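You operate a simulated robot arm through the tools that you are given. There is no shell and no other tool. Be economical: measure what you need, move in short steps, check, and stop when the job is done.

The job below is to be done with a simulated robot arm. You get a single attempt, and the scene is never put back.

TASK
Put the orange brush on the press bench top away on the packing bench.

It is judged by the outcome, as a careful person would: the job done as asked, and still so three seconds after it is handed in. It fails if anything else is knocked over, pushed out of place, dropped, spilled or broken.

THE ROBOT
A 6-joint arm with a two-finger parallel gripper on a trunk, on a base that drives. Base frame: it is fixed to the floor where the robot stands at the start and does not move with it; the origin is under the middle of the robot, x ahead of it, y to its left, z up. Readings come in m, degrees, newtons and seconds.
With the tool pointing down near the work surface it reaches from about 0.3 to 0.7 m from the robot's upright axis, wherever it stands. Its first joint turns from -166.0 to 166.0 degrees. Places, roughly: packing bench [-4.2, 4.5, 0.7]. Payload 4.1 kg.
Tool frame: the origin (TCP) lies between the finger pads and is the grasp point; the fingertips stand 0.023 m ahead of it; z points along the fingers, y is the line along which they close. Largest opening 0.094 m; finger width 0.038, thickness 0.01; the body of the gripper, 0.054 by 0.096 m, starts 0.039 m behind the TCP.
Orientation is that of the tool frame in the base frame, as [roll, pitch, yaw] about the fixed x, y, z axes, in that order (R = Rz(yaw) Ry(pitch) Rx(roll)). With the fingers straight down and closing along the base's y, the tool's x points along the base's -x, its y along +y and its z along -z.

THE INTERFACE
- The arm moves only by the tool apply_moves. Its argument "deltas" is one flat list of numbers, 7 for each row, row after row: the shift along the tool's x, y, z in mm, then the turn, a rotation vector about the tool's x, y, z in degrees, then the gripper command, from -1 (fully open) to 1 (shut), values between in proportion. In form: [tx, ty, tz, wx, wy, wz, hand, tx, ty, tz, wx, wy, wz, hand, ...]. A call has 1 to 10 rows; each row shifts and turns the commanded pose from where the row before left it, along the tool's axes as they then stand. Each row takes 0.2 s and may step no farther than 0.05 m and 8.6 degrees from the row before; otherwise, or with a gripper value out of range, the whole call is refused. Where a pose cannot be reached the arm comes as near as it can. A force on the tool above 40 N (or 10 N above the force at the start of the call, whichever is more), or a blocked arm, ends the call early, and 0.2 s more pass. The fingers move at their own pace (about 0.045 m/s each) and stop on an object; they squeeze with about 41 N. The grip force told is the motor's: it shows also when the fingers shut on nothing. Time passes only in rows, and 0.2 s behind the last, so rows that do not move let the fingers close. It gives the time, the measured TCP pose, the force on the tool (base axes), the opening and the grip force at its end, in the units of the frame above (readings bear some noise).
- Cameras (640 x 400 px; columns grow to the right, rows downward): "scene" is now at [0.0228, 0.1522, 1.4693]; the picture's right is [-0.22, -0.98, 0.00], its down [-0.61, 0.14, -0.78] and it looks along [0.76, -0.17, -0.63] (base axes); focal length 271 px, centre (320, 200). "wrist" rides on the gripper at [0.086, 0.016, -0.074] in the tool frame; the picture's right is [-0.18, 0.98, 0.00], its down [-0.58, -0.11, -0.81] and it looks along [-0.79, -0.15, 0.59] (tool axes); focal length 243 px, centre (320, 200).
- camera(camera): a new picture of that camera. It takes no simulated time.
- slide_trunk(by): slides the trunk up (or, below 0, down) by that many m; the arm and the scene camera ride with it, the base frame stays. It gives what a move gives, with no picture.
- steer(legs): drives the robot by 1 to 6 legs, each [ahead, turn to the left] in m and degrees, along the robot's own axes; the way and the turn of a leg run together, so that a leg with both is an arc; at most 1.5 m and 180 degrees a leg. The arm and the cameras ride along, it lands a little off, and it stops where it bumps. It gives what a move gives.
- aim_head(pan, tilt): turns the head with the scene camera to pan (to the left, within 155 degrees either way) and tilt (down, from -29 to 69), counted from straight ahead of the robot. It gives what a move gives.
- pixel_to_xyz(camera, pixels): for up to 12 pixels [column, row] of the newest picture of that camera ("zoom" is the newest enlarged one), the place [x, y, z] in the base frame of the surface seen there, good to about 0.003 m. It takes no simulated time.
- enlarge(camera, box): a new picture of the part [left, top, right, bottom] of that camera's present view, enlarged. It takes no simulated time.
- sign_off(): hands the job in; it is judged then, once.

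Work in short steps. Measure before you move; look again where a grasp or a placing could have gone wrong, and mend it. You have 80 turns and 68 pictures in all, those below and enlarged ones among them. Open the gripper and draw the arm clear of the work before you hand the job in, unless the task says otherwise; then end with one line.

The tools are called after "Request:" as name(argument=value, ...) on one line, values as JSON. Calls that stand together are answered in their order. apply_moves: Moves the arm, as the interface text tells. Its arguments: {"type":"object","properties":{"deltas":{"type":"array","items":{"type":"number"}}},"required":["deltas"]} The other tools are called the same way: slide_trunk (by) slides the trunk up or down; steer (legs) drives the base; aim_head (pan, tilt) turns the head that bears the scene camera; camera (camera) takes a picture; pixel_to_xyz (camera, pixels) gives the place of the surface under pixels of a picture; enlarge (camera, box) takes an enlarged picture of a part of a camera's view; sign_off () hands the job in.

At the start:

```text
t: 0.0
tcp_pos: [0.4187, 0.0502, 1.1172]
tcp_rot: [-180.0, 0.0, -179.9]
contact_force: [0.1, -0.4, -0.1]
grip_width: 0.0938
gripper_force: 0.0
trunk travel left (down, up): [-0.425, 0.165]
robot x, y, heading: [-0.003, 0.0024, -0.1]
head pan, tilt: [-12.5, 39.0]
```

scene: 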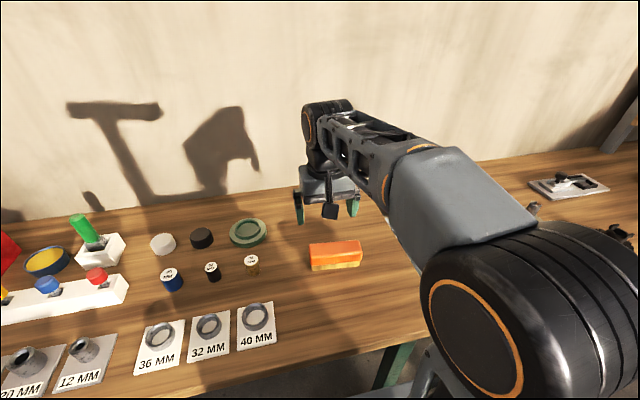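
wrist: 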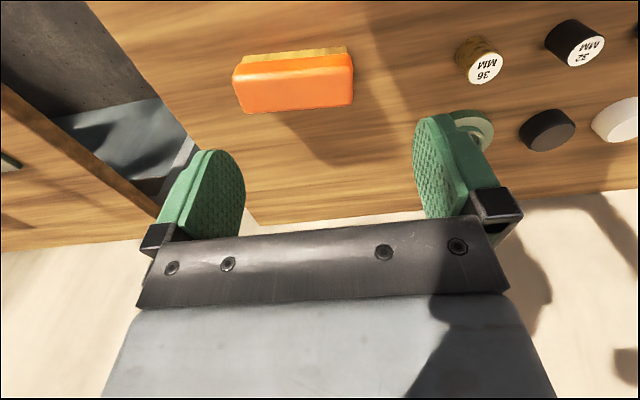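

The orange brush shows in the scene around (335,255) and in the wrist view at (293,80). I measure its corners in both and enlarge it.

Request:
enlarge(camera="scene", box=[240, 200, 400, 300])

Request:
pixel_to_xyz(camera="scene", pixels=[[311, 245], [359, 242], [361, 254], [314, 258], [335, 250], [313, 269], [361, 266], [340, 285], [380, 260], [290, 250], [335, 225]])

Request:
pixel_to_xyz(camera="wrist", pixels=[[235, 80], [352, 70], [351, 103], [242, 111], [240, 60], [345, 50], [293, 75], [293, 95], [293, 58]])

```text
4.00 times, centred on (320, 250) of scene
```

zoom: 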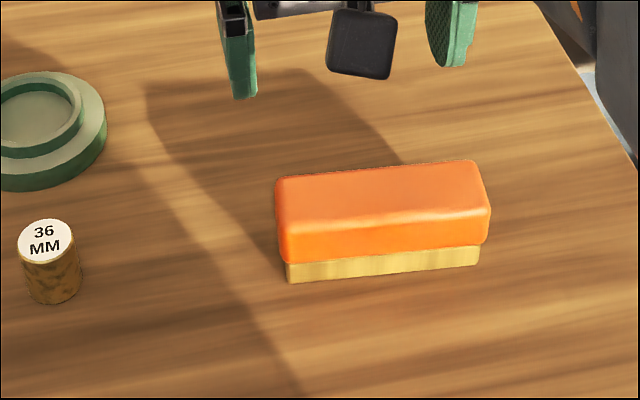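

```text
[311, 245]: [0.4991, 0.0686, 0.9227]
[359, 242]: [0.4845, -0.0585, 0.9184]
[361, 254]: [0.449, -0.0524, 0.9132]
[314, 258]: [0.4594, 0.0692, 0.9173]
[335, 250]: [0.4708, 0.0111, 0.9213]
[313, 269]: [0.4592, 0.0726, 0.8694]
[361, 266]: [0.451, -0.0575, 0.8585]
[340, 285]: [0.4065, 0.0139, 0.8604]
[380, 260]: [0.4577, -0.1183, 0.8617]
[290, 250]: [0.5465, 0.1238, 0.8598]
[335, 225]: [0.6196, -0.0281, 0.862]
```

```text
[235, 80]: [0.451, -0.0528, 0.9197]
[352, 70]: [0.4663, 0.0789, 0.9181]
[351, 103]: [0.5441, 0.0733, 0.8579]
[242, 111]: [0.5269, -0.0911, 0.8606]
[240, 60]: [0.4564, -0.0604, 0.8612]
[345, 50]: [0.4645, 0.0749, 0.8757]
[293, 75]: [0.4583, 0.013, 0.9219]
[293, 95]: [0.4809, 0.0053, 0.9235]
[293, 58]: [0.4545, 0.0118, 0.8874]
```

The brush is centred near (0.476, 0.008), with its top at 0.922, and its long side lies about 6° off base y. I turn the tool -84° so the fingers close across its 5 cm width.

Request:
apply_moves(deltas=[0, 0, 0, 0, 0, -8.4, -1, 0, 0, 0, 0, 0, -8.4, -1, 0, 0, 0, 0, 0, -8.4, -1, 0, 0, 0, 0, 0, -8.4, -1, 0, 0, 0, 0, 0, -8.4, -1, 0, 0, 0, 0, 0, -8.4, -1, 0, 0, 0, 0, 0, -8.4, -1, 0, 0, 0, 0, 0, -8.4, -1, 0, 0, 0, 0, 0, -8.4, -1, 0, 0, 0, 0, 0, -8.4, -1])

Request:
apply_moves(deltas=[18, -30, 0, 0, 0, 0, -1, 18, -31, 0, 0, 0, 0, -1, 0, 0, 40, 0, 0, 0, -1, 0, 0, 40, 0, 0, 0, -1, 0, 0, 30, 0, 0, 0, -1, 0, 0, 0, 0, 0, 0, -1])

Request:
camera(camera="wrist")

Request:
camera(camera="scene")

```text
t: 2.2
tcp_pos: [0.4187, 0.0499, 1.116]
tcp_rot: [-180.0, 0.1, -95.8]
contact_force: [0.2, 0.3, 0.4]
grip_width: 0.0941
gripper_force: 0.1
trunk travel left (down, up): [-0.425, 0.165]
robot x, y, heading: [-0.0001, 0.0023, -0.0]
head pan, tilt: [-12.5, 39.0]
```

```text
t: 3.6
tcp_pos: [0.4744, 0.0083, 1.0047]
tcp_rot: [-180.0, -0.1, -95.9]
contact_force: [-0.5, -0.2, -0.1]
grip_width: 0.0942
gripper_force: 0.1
trunk travel left (down, up): [-0.425, 0.165]
robot x, y, heading: [-0.002, 0.001, -0.2]
head pan, tilt: [-12.5, 39.0]
```

```text
64 pictures are left
```

wrist: 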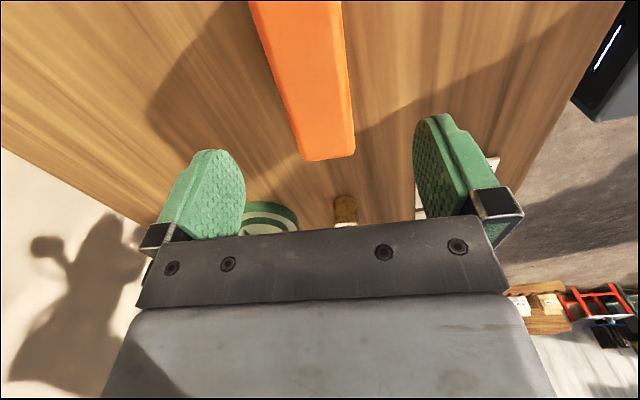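

```text
63 pictures are left
```

scene: 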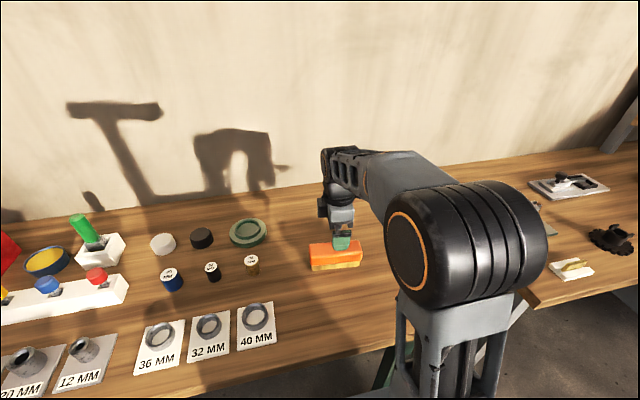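

The fingers stand astride the brush, so I measure its edges in the wrist view to check the centring and yaw before I go down.

Request:
pixel_to_xyz(camera="wrist", pixels=[[308, 155], [352, 150], [281, 80], [342, 60], [262, 30], [336, 20], [300, 100], [330, 154]])

```text
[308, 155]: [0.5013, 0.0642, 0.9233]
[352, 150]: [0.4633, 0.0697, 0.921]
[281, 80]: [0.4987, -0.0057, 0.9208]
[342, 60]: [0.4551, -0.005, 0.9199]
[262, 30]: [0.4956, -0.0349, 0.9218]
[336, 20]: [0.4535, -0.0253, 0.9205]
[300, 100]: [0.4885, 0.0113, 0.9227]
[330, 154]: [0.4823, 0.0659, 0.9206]
```

The brush is centred on the tool within about 2 mm and the yaw fits. I go down 105 mm and close.

Request:
apply_moves(deltas=[0, -2, 40, 0, 0, 0, -1, 0, 0, 40, 0, 0, 0, -1, 0, 0, 25, 0, 0, 0, -1, 0, 0, 0, 0, 0, 0, -1, 0, 0, 0, 0, 0, 0, 1, 0, 0, 0, 0, 0, 0, 1, 0, 0, 0, 0, 0, 0, 1, 0, 0, 0, 0, 0, 0, 1, 0, 0, 0, 0, 0, 0, 1])

```text
t: 5.6
tcp_pos: [0.4789, 0.009, 0.9018]
tcp_rot: [-180.0, 0.0, -95.9]
contact_force: [0.7, 0.4, 0.3]
grip_width: 0.0497
gripper_force: 40.9
trunk travel left (down, up): [-0.425, 0.165]
robot x, y, heading: [-0.0014, 0.0014, -0.1]
head pan, tilt: [-12.5, 39.0]
```

The fingers hold the brush at 0.0497 m with 41 N. I lift it straight up.

Request:
apply_moves(deltas=[0, 0, -30, 0, 0, 0, 1, 0, 0, -40, 0, 0, 0, 1, 0, 0, -40, 0, 0, 0, 1, 0, 0, -40, 0, 0, 0, 1, 0, 0, -40, 0, 0, 0, 1, 0, 0, -30, 0, 0, 0, 1, 0, 0, 0, 0, 0, 0, 1])

Request:
aim_head(pan=133, tilt=15)

Request:
camera(camera="scene")

Request:
camera(camera="wrist")

```text
t: 7.2
tcp_pos: [0.4759, 0.0075, 1.1222]
tcp_rot: [-180.0, 0.1, -95.9]
contact_force: [0.3, -0.1, -1.9]
grip_width: 0.0497
gripper_force: 40.4
trunk travel left (down, up): [-0.425, 0.165]
robot x, y, heading: [-0.0006, 0.0011, 0.2]
head pan, tilt: [-12.5, 39.0]
```

```text
t: 9.5
tcp_pos: [0.4764, 0.008, 1.1203]
tcp_rot: [179.9, 0.0, -95.9]
contact_force: [-0.1, 0.0, -2.1]
grip_width: 0.05
gripper_force: 40.9
trunk travel left (down, up): [-0.425, 0.165]
robot x, y, heading: [0.0021, 0.0015, 0.1]
head pan, tilt: [133.0, 15.0]
```

```text
62 pictures are left
```

scene: 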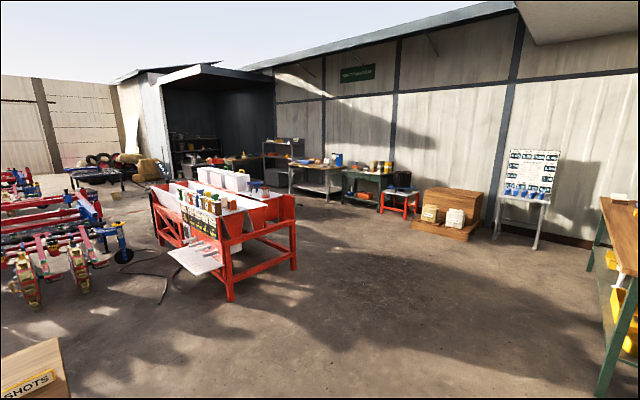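

```text
61 pictures are left
```

wrist: 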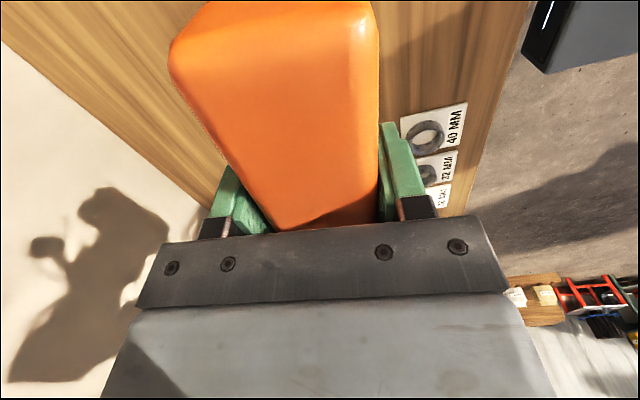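

The brush is held. Next I enlarge the middle of the view and measure what lies along the way to find the packing bench.

Request:
enlarge(camera="scene", box=[140, 110, 460, 310])

Request:
pixel_to_xyz(camera="scene", pixels=[[230, 298], [295, 268], [158, 240], [210, 265], [365, 178], [318, 168], [240, 165], [440, 195], [525, 200], [620, 215], [150, 300], [35, 370]])

```text
2.00 times, centred on (300, 210) of scene
```

zoom: 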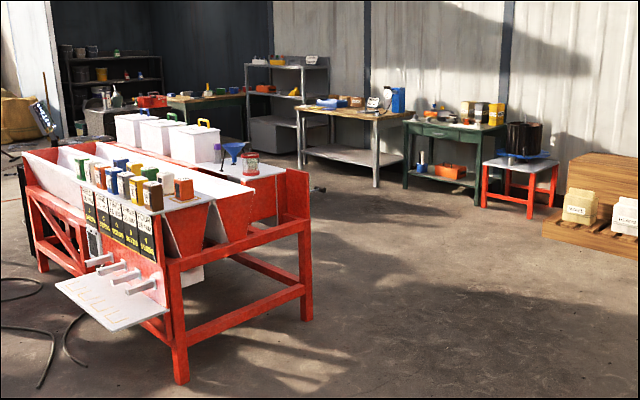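

```text
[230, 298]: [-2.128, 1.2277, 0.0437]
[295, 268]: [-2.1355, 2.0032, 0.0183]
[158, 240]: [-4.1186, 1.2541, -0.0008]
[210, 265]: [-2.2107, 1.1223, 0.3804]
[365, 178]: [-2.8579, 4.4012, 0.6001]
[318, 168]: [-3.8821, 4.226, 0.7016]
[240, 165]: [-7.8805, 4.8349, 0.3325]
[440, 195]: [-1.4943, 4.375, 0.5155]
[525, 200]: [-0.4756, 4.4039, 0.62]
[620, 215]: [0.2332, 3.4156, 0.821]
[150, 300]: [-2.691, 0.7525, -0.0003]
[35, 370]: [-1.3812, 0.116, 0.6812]
```

The wood-topped bench with the grey frame at scene (318,168) lies at about (-3.9, 4.2, 0.70), which fits the packing bench. I enlarge it to see its top and any signs.

Request:
enlarge(camera="scene", box=[250, 130, 410, 230])

Request:
pixel_to_xyz(camera="zoom", pixels=[[160, 140], [310, 160], [370, 155], [170, 270], [300, 300], [230, 150], [335, 130], [300, 120], [410, 280]])

```text
4.00 times, centred on (330, 180) of scene
```

zoom: 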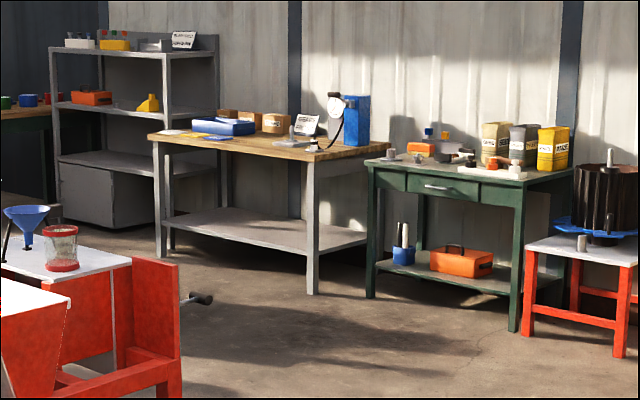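

```text
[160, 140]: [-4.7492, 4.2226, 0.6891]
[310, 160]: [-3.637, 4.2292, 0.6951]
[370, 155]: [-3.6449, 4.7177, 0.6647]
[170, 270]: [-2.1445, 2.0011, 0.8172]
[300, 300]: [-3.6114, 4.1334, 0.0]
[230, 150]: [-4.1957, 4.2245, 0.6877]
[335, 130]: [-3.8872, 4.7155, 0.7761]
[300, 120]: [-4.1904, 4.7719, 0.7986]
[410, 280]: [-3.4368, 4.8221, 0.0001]
```

The bench top spans about x -4.8 to -3.6 and y 4.2 to 4.85, at z 0.69. Before driving I check the floor near the robot, behind it and on its left.

Request:
aim_head(pan=155, tilt=40)

Request:
camera(camera="scene")

Request:
pixel_to_xyz(camera="scene", pixels=[[320, 200], [320, 300], [320, 380], [100, 200], [200, 200], [500, 200], [100, 300], [200, 100], [320, 100]])

Request:
aim_head(pan=75, tilt=30)

Request:
camera(camera="scene")

Request:
pixel_to_xyz(camera="scene", pixels=[[320, 200], [320, 300], [320, 380], [100, 200], [200, 200], [500, 200], [500, 300], [420, 300], [420, 100]])

```text
t: 10.4
tcp_pos: [0.4766, 0.0073, 1.1205]
tcp_rot: [-180.0, 0.0, -95.9]
contact_force: [0.1, 0.0, -1.0]
grip_width: 0.0495
gripper_force: 40.8
trunk travel left (down, up): [-0.425, 0.165]
robot x, y, heading: [-0.0034, 0.0022, -0.0]
head pan, tilt: [154.7, 40.0]
```

```text
58 pictures are left
```

scene: 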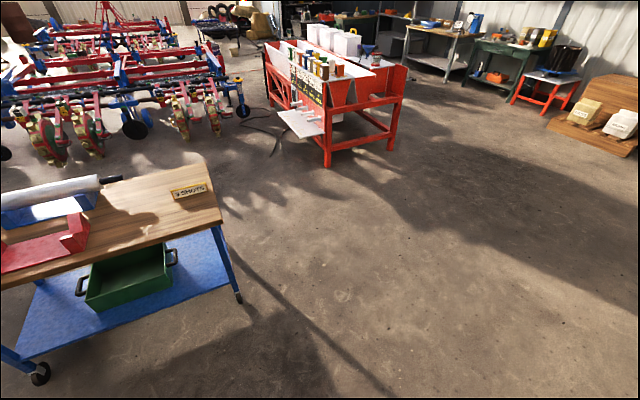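

```text
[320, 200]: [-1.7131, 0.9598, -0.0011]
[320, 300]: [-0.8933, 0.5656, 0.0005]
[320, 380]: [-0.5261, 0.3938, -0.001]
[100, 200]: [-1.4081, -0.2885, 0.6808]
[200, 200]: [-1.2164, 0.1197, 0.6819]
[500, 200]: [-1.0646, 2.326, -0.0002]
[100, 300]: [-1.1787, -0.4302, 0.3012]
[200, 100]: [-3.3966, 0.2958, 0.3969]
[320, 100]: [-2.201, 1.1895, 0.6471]
```

```text
t: 11.9
tcp_pos: [0.4772, 0.0076, 1.1214]
tcp_rot: [-180.0, 0.1, -95.9]
contact_force: [0.5, -0.3, -0.8]
grip_width: 0.0498
gripper_force: 41.2
trunk travel left (down, up): [-0.425, 0.165]
robot x, y, heading: [0.0031, 0.0015, 0.4]
head pan, tilt: [75.0, 30.0]
```

```text
57 pictures are left
```

scene: 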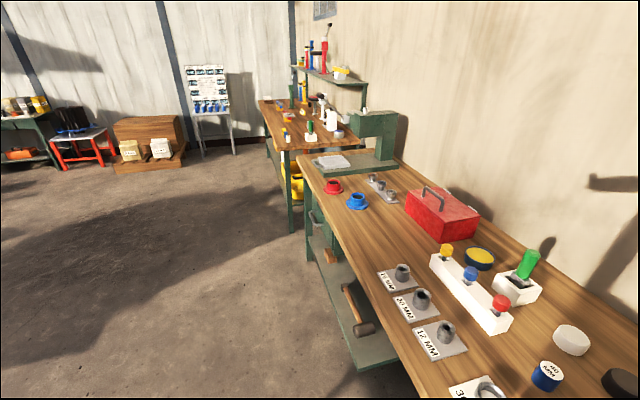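

```text
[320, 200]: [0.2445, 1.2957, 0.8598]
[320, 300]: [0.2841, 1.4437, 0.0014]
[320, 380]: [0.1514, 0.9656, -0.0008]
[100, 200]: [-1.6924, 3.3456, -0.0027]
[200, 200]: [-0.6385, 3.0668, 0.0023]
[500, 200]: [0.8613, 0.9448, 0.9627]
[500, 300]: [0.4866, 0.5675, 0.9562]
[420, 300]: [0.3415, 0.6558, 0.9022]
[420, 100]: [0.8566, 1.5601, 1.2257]
```

The floor is clear between the press bench (edge x≈0.24) and the red machine (corner at about (-2.13, 2.0)), and a trolley stands at x<-1.0, y<0.2. I back off 0.4 m, turn left 111° and drive 1.4 m, then check.

Request:
slide_trunk(by=0.1)

Request:
steer(legs=[[-0.4, 0], [0, 111], [1.4, 0]])

Request:
aim_head(pan=35, tilt=25)

Request:
camera(camera="scene")

```text
t: 13.2
tcp_pos: [0.4766, 0.0087, 1.2225]
tcp_rot: [-180.0, 0.0, -96.0]
contact_force: [-0.9, -1.0, -1.7]
grip_width: 0.0498
gripper_force: 41.0
trunk travel left (down, up): [-0.525, 0.065]
robot x, y, heading: [0.0006, 0.0047, -0.2]
head pan, tilt: [75.0, 30.0]
```

```text
t: 26.8
tcp_pos: [-1.0008, 1.7474, 1.2225]
tcp_rot: [-180.0, 0.0, 12.1]
contact_force: [0.1, -0.2, -1.4]
grip_width: 0.0495
gripper_force: 40.9
trunk travel left (down, up): [-0.525, 0.065]
robot x, y, heading: [-0.8485, 1.2935, 107.9]
head pan, tilt: [75.0, 30.0]
```

```text
t: 27.9
tcp_pos: [-1.0011, 1.7476, 1.2223]
tcp_rot: [-180.0, -0.1, 12.1]
contact_force: [0.1, 0.0, -1.4]
grip_width: 0.0498
gripper_force: 41.1
trunk travel left (down, up): [-0.525, 0.065]
robot x, y, heading: [-0.8506, 1.2984, 108.1]
head pan, tilt: [35.0, 25.0]
```

```text
56 pictures are left
```

scene: 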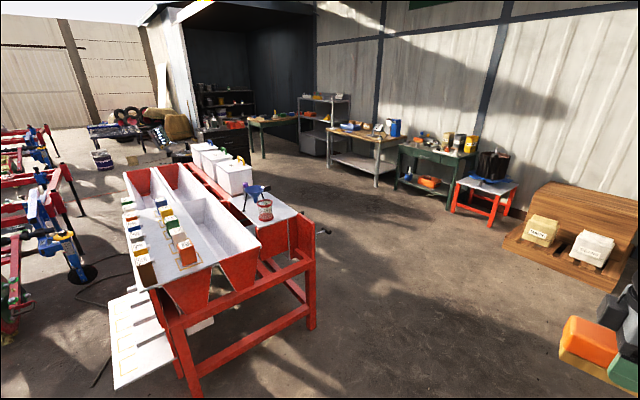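

I'm at (-0.85, 1.30) with heading 108° and the way is clear. I go on past the red machine's corner toward the front of the packing bench.

Request:
steer(legs=[[0, 6], [1.5, 0], [0, 47], [1.2, 0]])

Request:
aim_head(pan=-20, tilt=30)

Request:
camera(camera="scene")

```text
t: 43.6
tcp_pos: [-3.055, 3.2027, 1.2222]
tcp_rot: [180.0, 0.0, 65.2]
contact_force: [-0.6, 0.5, -0.5]
grip_width: 0.05
gripper_force: 41.0
trunk travel left (down, up): [-0.525, 0.065]
robot x, y, heading: [-2.6009, 3.0535, 161.2]
head pan, tilt: [35.0, 25.0]
```

```text
t: 44.9
tcp_pos: [-3.0537, 3.2015, 1.2222]
tcp_rot: [180.0, -0.1, 65.2]
contact_force: [-0.2, -0.5, -0.7]
grip_width: 0.0495
gripper_force: 41.2
trunk travel left (down, up): [-0.525, 0.065]
robot x, y, heading: [-2.6027, 3.0516, 161.0]
head pan, tilt: [-20.0, 30.0]
```

```text
55 pictures are left
```

scene: 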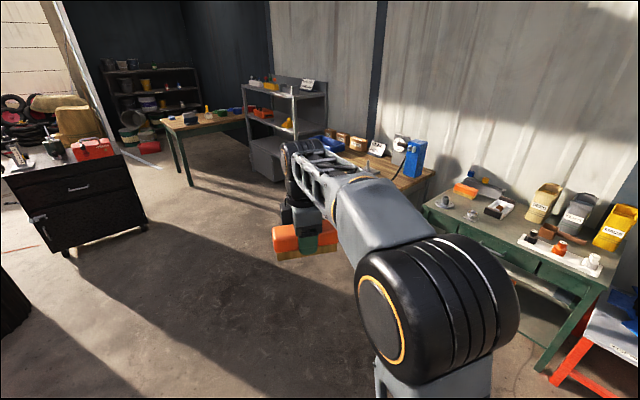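

The path ahead is clear, with the packing bench behind the arm. I drive 1.45 m and turn to face the bench.

Request:
steer(legs=[[1.45, 0], [0, -71]])

Request:
aim_head(pan=0, tilt=40)

Request:
camera(camera="scene")

Request:
camera(camera="wrist")

```text
t: 55.1
tcp_pos: [-3.9831, 3.9762, 1.2209]
tcp_rot: [180.0, 0.1, -4.2]
contact_force: [-0.5, -0.1, -0.7]
grip_width: 0.0494
gripper_force: 41.1
trunk travel left (down, up): [-0.525, 0.065]
robot x, y, heading: [-3.9638, 3.5038, 91.6]
head pan, tilt: [-20.0, 30.0]
```

```text
t: 55.9
tcp_pos: [-3.9828, 3.9756, 1.2211]
tcp_rot: [180.0, -0.1, -4.2]
contact_force: [-0.1, 0.5, -0.8]
grip_width: 0.0497
gripper_force: 41.7
trunk travel left (down, up): [-0.525, 0.065]
robot x, y, heading: [-3.9639, 3.4999, 91.6]
head pan, tilt: [0.0, 40.0]
```

```text
54 pictures are left
```

scene: 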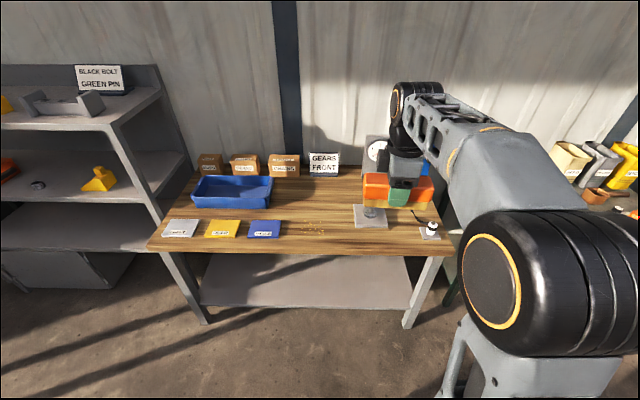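

```text
53 pictures are left
```

wrist: 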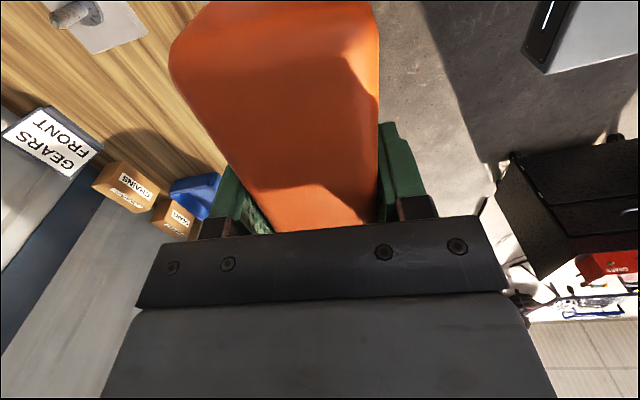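

The packing bench is in front. I enlarge its top to read the labels and find out whether anything marks a place for the brush.

Request:
enlarge(camera="scene", box=[150, 145, 310, 245])

Request:
enlarge(camera="scene", box=[290, 145, 450, 245])

Request:
pixel_to_xyz(camera="scene", pixels=[[148, 248], [440, 252], [265, 238], [250, 220], [280, 220], [270, 205], [325, 178], [355, 225], [365, 210], [315, 200], [315, 232], [275, 180]])

```text
4.00 times, centred on (230, 195) of scene
```

zoom: 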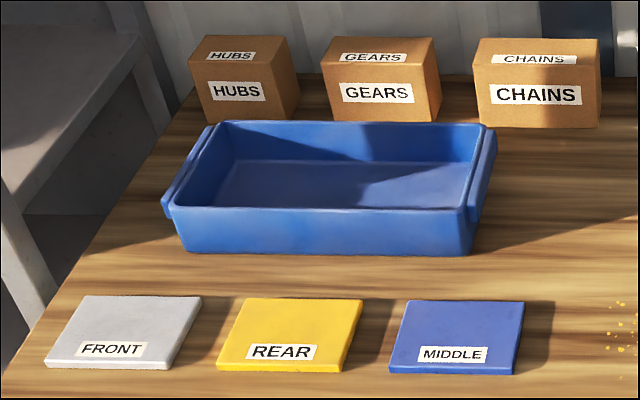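

```text
4.00 times, centred on (370, 195) of scene
```

zoom: 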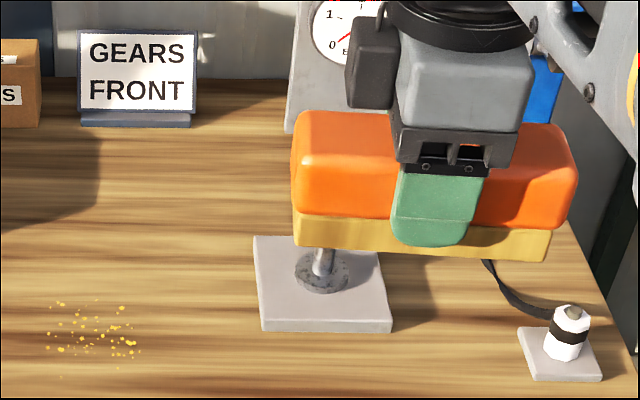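

```text
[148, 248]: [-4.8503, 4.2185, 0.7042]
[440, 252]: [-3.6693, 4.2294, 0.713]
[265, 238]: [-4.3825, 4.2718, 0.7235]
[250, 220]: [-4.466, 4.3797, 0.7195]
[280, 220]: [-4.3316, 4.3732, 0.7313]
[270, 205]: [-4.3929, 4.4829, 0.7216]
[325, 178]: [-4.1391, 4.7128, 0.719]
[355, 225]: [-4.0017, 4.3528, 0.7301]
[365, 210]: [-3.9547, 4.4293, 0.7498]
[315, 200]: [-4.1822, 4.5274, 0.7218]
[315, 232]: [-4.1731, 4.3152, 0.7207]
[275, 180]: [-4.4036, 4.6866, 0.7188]
```

The clear patch of wood between the blue tray, the peg plate and the sign centres on about (-4.20, 4.52, 0.72), away from the crumbs at y≈4.3. I bring the robot in front of that spot with a left turn, a short drive and a turn back.

Request:
steer(legs=[[0, 29], [0.47, 0], [0, -30]])

Request:
aim_head(pan=0, tilt=45)

Request:
camera(camera="scene")

```text
t: 61.6
tcp_pos: [-4.2158, 4.3749, 1.2216]
tcp_rot: [-180.0, 0.0, -5.0]
contact_force: [0.1, 0.2, -1.8]
grip_width: 0.0497
gripper_force: 40.6
trunk travel left (down, up): [-0.525, 0.065]
robot x, y, heading: [-4.2013, 3.9004, 91.1]
head pan, tilt: [0.0, 40.0]
```

```text
t: 62.3
tcp_pos: [-4.2176, 4.3751, 1.2213]
tcp_rot: [180.0, 0.0, -5.0]
contact_force: [-0.7, 0.3, -1.6]
grip_width: 0.0497
gripper_force: 40.8
trunk travel left (down, up): [-0.525, 0.065]
robot x, y, heading: [-4.2047, 3.9004, 90.9]
head pan, tilt: [0.0, 45.0]
```

```text
50 pictures are left
```

scene: 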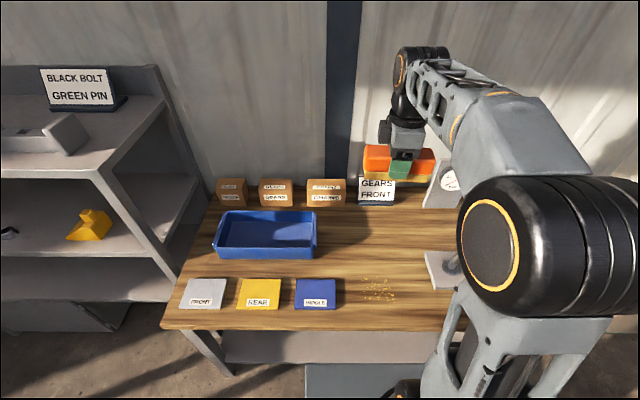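

I'm in place. I measure the free patch again around (390,230) before I move the brush over it.

Request:
pixel_to_xyz(camera="scene", pixels=[[390, 230], [365, 230], [425, 230], [317, 230], [318, 250], [375, 207], [375, 278], [425, 260], [428, 205], [390, 250], [335, 203], [440, 185]])

Request:
apply_moves(deltas=[4, -36, 0, 0, 0, 0, 1, 0, -36, 0, 0, 0, 0, 1, 0, -36, 0, 0, 0, 0, 1, 0, -36, 0, 0, 0, 0, 1, 0, 0, 0, 0, 0, 0, 1])

```text
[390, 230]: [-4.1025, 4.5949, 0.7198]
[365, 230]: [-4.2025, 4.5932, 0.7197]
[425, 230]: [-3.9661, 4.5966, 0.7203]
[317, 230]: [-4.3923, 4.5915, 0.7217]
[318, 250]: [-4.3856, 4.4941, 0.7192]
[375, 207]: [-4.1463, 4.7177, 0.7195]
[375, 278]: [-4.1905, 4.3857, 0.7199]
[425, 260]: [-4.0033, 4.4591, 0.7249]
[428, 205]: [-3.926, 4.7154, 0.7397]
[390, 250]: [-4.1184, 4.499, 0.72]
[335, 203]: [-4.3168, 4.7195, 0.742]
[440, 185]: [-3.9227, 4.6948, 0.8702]
```

```text
t: 63.5
tcp_pos: [-4.198, 4.5165, 1.2248]
tcp_rot: [-180.0, 0.0, -5.0]
contact_force: [0.2, 0.8, -1.5]
grip_width: 0.0494
gripper_force: 41.1
trunk travel left (down, up): [-0.525, 0.065]
robot x, y, heading: [-4.2021, 3.8985, 90.9]
head pan, tilt: [0.0, 45.0]
```

The brush hangs over the free patch at (-4.198, 4.517), and the surface is at z 0.72. I lower the trunk 0.24 m and then look.

Request:
slide_trunk(by=-0.24)

Request:
camera(camera="scene")

Request:
camera(camera="wrist")

```text
t: 66.0
tcp_pos: [-4.1994, 4.5168, 0.9844]
tcp_rot: [-180.0, -0.1, -5.0]
contact_force: [-1.1, -0.9, -1.1]
grip_width: 0.0496
gripper_force: 40.4
trunk travel left (down, up): [-0.285, 0.305]
robot x, y, heading: [-4.2039, 3.9038, 90.7]
head pan, tilt: [0.0, 45.0]
```

```text
49 pictures are left
```

scene: 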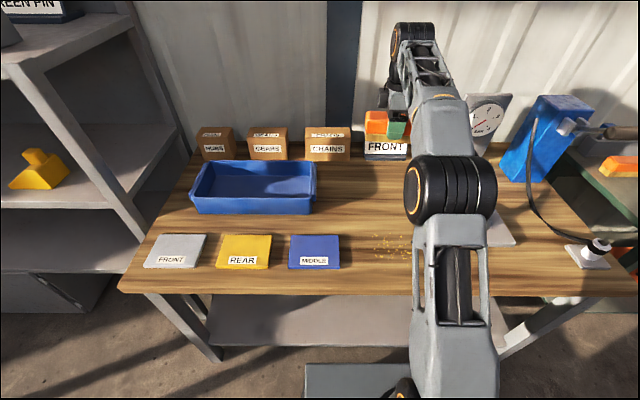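

```text
48 pictures are left
```

wrist: 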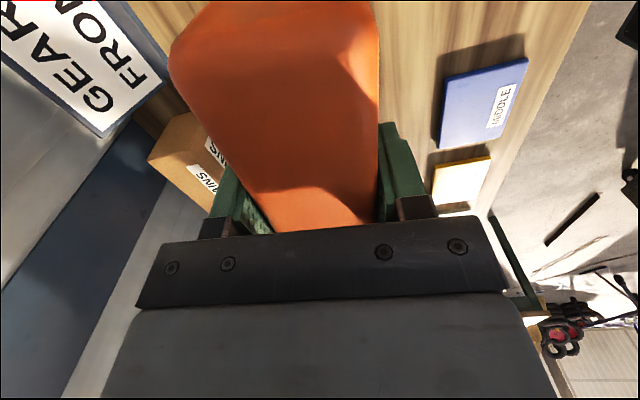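

All is clear, with the sign at y≈4.7 well behind the brush. I go down 205 mm, ending about 15 mm above the touch-down height.

Request:
apply_moves(deltas=[0, 0, 40, 0, 0, 0, 1, 0, 0, 40, 0, 0, 0, 1, 0, 0, 40, 0, 0, 0, 1, 0, 0, 40, 0, 0, 0, 1, 0, 0, 30, 0, 0, 0, 1, 0, 0, 15, 0, 0, 0, 1, 0, 0, 0, 0, 0, 0, 1])

Request:
camera(camera="scene")

```text
t: 67.6
tcp_pos: [-4.1999, 4.5191, 0.7797]
tcp_rot: [180.0, -0.1, -5.0]
contact_force: [0.1, -0.6, -1.3]
grip_width: 0.0495
gripper_force: 40.7
trunk travel left (down, up): [-0.285, 0.305]
robot x, y, heading: [-4.2018, 3.8988, 90.7]
head pan, tilt: [0.0, 45.0]
```

```text
47 pictures are left
```

scene: 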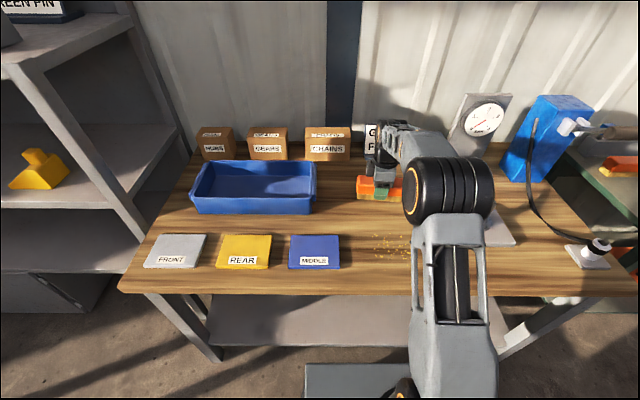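

The brush hangs over clear wood. I go down in small steps until it is about to touch, at TCP z≈0.763.

Request:
apply_moves(deltas=[0, 0, 8, 0, 0, 0, 1, 0, 0, 4, 0, 0, 0, 1, 0, 0, 3, 0, 0, 0, 1, 0, 0, 1, 0, 0, 0, 1, 0, 0, 0, 0, 0, 0, 1])

```text
t: 68.8
tcp_pos: [-4.1991, 4.5178, 0.7639]
tcp_rot: [180.0, 0.0, -5.0]
contact_force: [-0.2, -0.4, -1.6]
grip_width: 0.0497
gripper_force: 41.0
trunk travel left (down, up): [-0.285, 0.305]
robot x, y, heading: [-4.2049, 3.898, 90.9]
head pan, tilt: [0.0, 45.0]
```

There is no contact yet, so I ease down a few more millimetres.

Request:
apply_moves(deltas=[0, 0, 1, 0, 0, 0, 1, 0, 0, 1, 0, 0, 0, 1, 0, 0, 1, 0, 0, 0, 1, 0, 0, 0, 0, 0, 0, 1])

```text
t: 69.8
tcp_pos: [-4.1992, 4.5168, 0.7605]
tcp_rot: [-180.0, 0.0, -5.0]
contact_force: [0.2, -0.3, -1.6]
grip_width: 0.0497
gripper_force: 40.5
trunk travel left (down, up): [-0.285, 0.305]
robot x, y, heading: [-4.2025, 3.8995, 90.7]
head pan, tilt: [0.0, 45.0]
```

Still no contact force; the fingertips have 17 mm of room, so I go on down 1 mm at a time.

Request:
apply_moves(deltas=[0, 0, 1, 0, 0, 0, 1, 0, 0, 1, 0, 0, 0, 1, 0, 0, 0, 0, 0, 0, 1])

Request:
enlarge(camera="scene", box=[340, 150, 420, 210])

```text
t: 70.6
tcp_pos: [-4.1984, 4.5175, 0.76]
tcp_rot: [-179.8, 0.0, -5.0]
contact_force: [1.0, 3.3, 8.2]
grip_width: 0.0497
gripper_force: 41.4
trunk travel left (down, up): [-0.285, 0.305]
robot x, y, heading: [-4.2056, 3.9012, 90.8]
head pan, tilt: [0.0, 45.0]
```

```text
6.67 times, centred on (380, 180) of scene
```

zoom: 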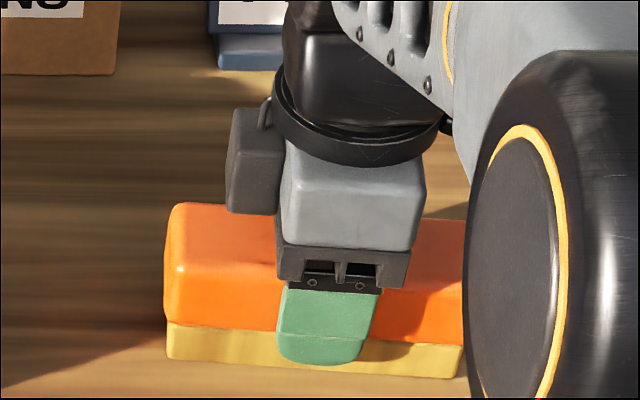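

The upward force of 8 N shows the brush has touched down. I open the gripper, wait, and rise straight up.

Request:
apply_moves(deltas=[0, 0, 0, 0, 0, 0, -1, 0, 0, 0, 0, 0, 0, -1, 0, 0, 0, 0, 0, 0, -1, 0, 0, 0, 0, 0, 0, -1, 0, 0, -20, 0, 0, 0, -1, 0, 0, -40, 0, 0, 0, -1, 0, 0, -40, 0, 0, 0, -1, 0, 0, -40, 0, 0, 0, -1, 0, 0, -40, 0, 0, 0, -1, 0, 0, -40, 0, 0, 0, -1])

Request:
slide_trunk(by=0.25)

Request:
steer(legs=[[-0.4, 0]])

Request:
camera(camera="scene")

```text
t: 72.8
tcp_pos: [-4.2002, 4.518, 0.9794]
tcp_rot: [179.9, 0.0, -5.0]
contact_force: [-0.2, -0.3, 0.3]
grip_width: 0.094
gripper_force: 0.1
trunk travel left (down, up): [-0.285, 0.305]
robot x, y, heading: [-4.206, 3.9, 91.0]
head pan, tilt: [0.0, 45.0]
```

```text
t: 75.3
tcp_pos: [-4.1996, 4.5166, 1.2304]
tcp_rot: [180.0, 0.1, -5.0]
contact_force: [0.3, -0.3, 0.3]
grip_width: 0.0943
gripper_force: 0.0
trunk travel left (down, up): [-0.535, 0.055]
robot x, y, heading: [-4.2032, 3.9001, 90.7]
head pan, tilt: [0.0, 45.0]
```

```text
t: 77.8
tcp_pos: [-4.1886, 4.1149, 1.2297]
tcp_rot: [-179.9, 0.0, -5.7]
contact_force: [-0.5, -0.7, -0.3]
grip_width: 0.0939
gripper_force: 0.1
trunk travel left (down, up): [-0.535, 0.055]
robot x, y, heading: [-4.1981, 3.498, 90.4]
head pan, tilt: [0.0, 45.0]
```

```text
45 pictures are left
```

scene: 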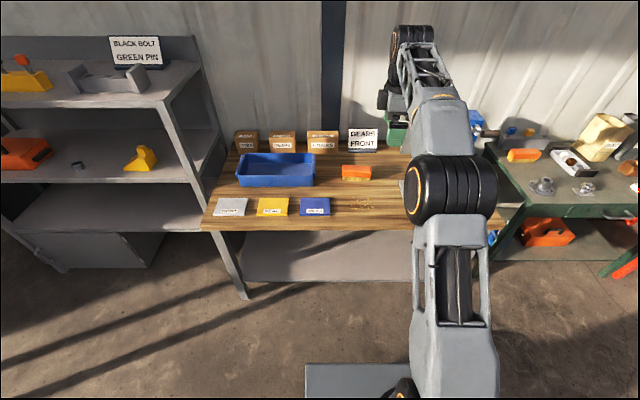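

The brush stands flat on the packing bench at (356,172). Nothing around it has moved, the gripper is open and the arm is clear, so I hand the job in.

Request:
sign_off()

```text
The job is handed in.
```

The orange brush is on the packing bench, standing on a clear patch of the top between the blue tray and the peg plate, and nothing else on the bench appeared to have moved when I last looked.
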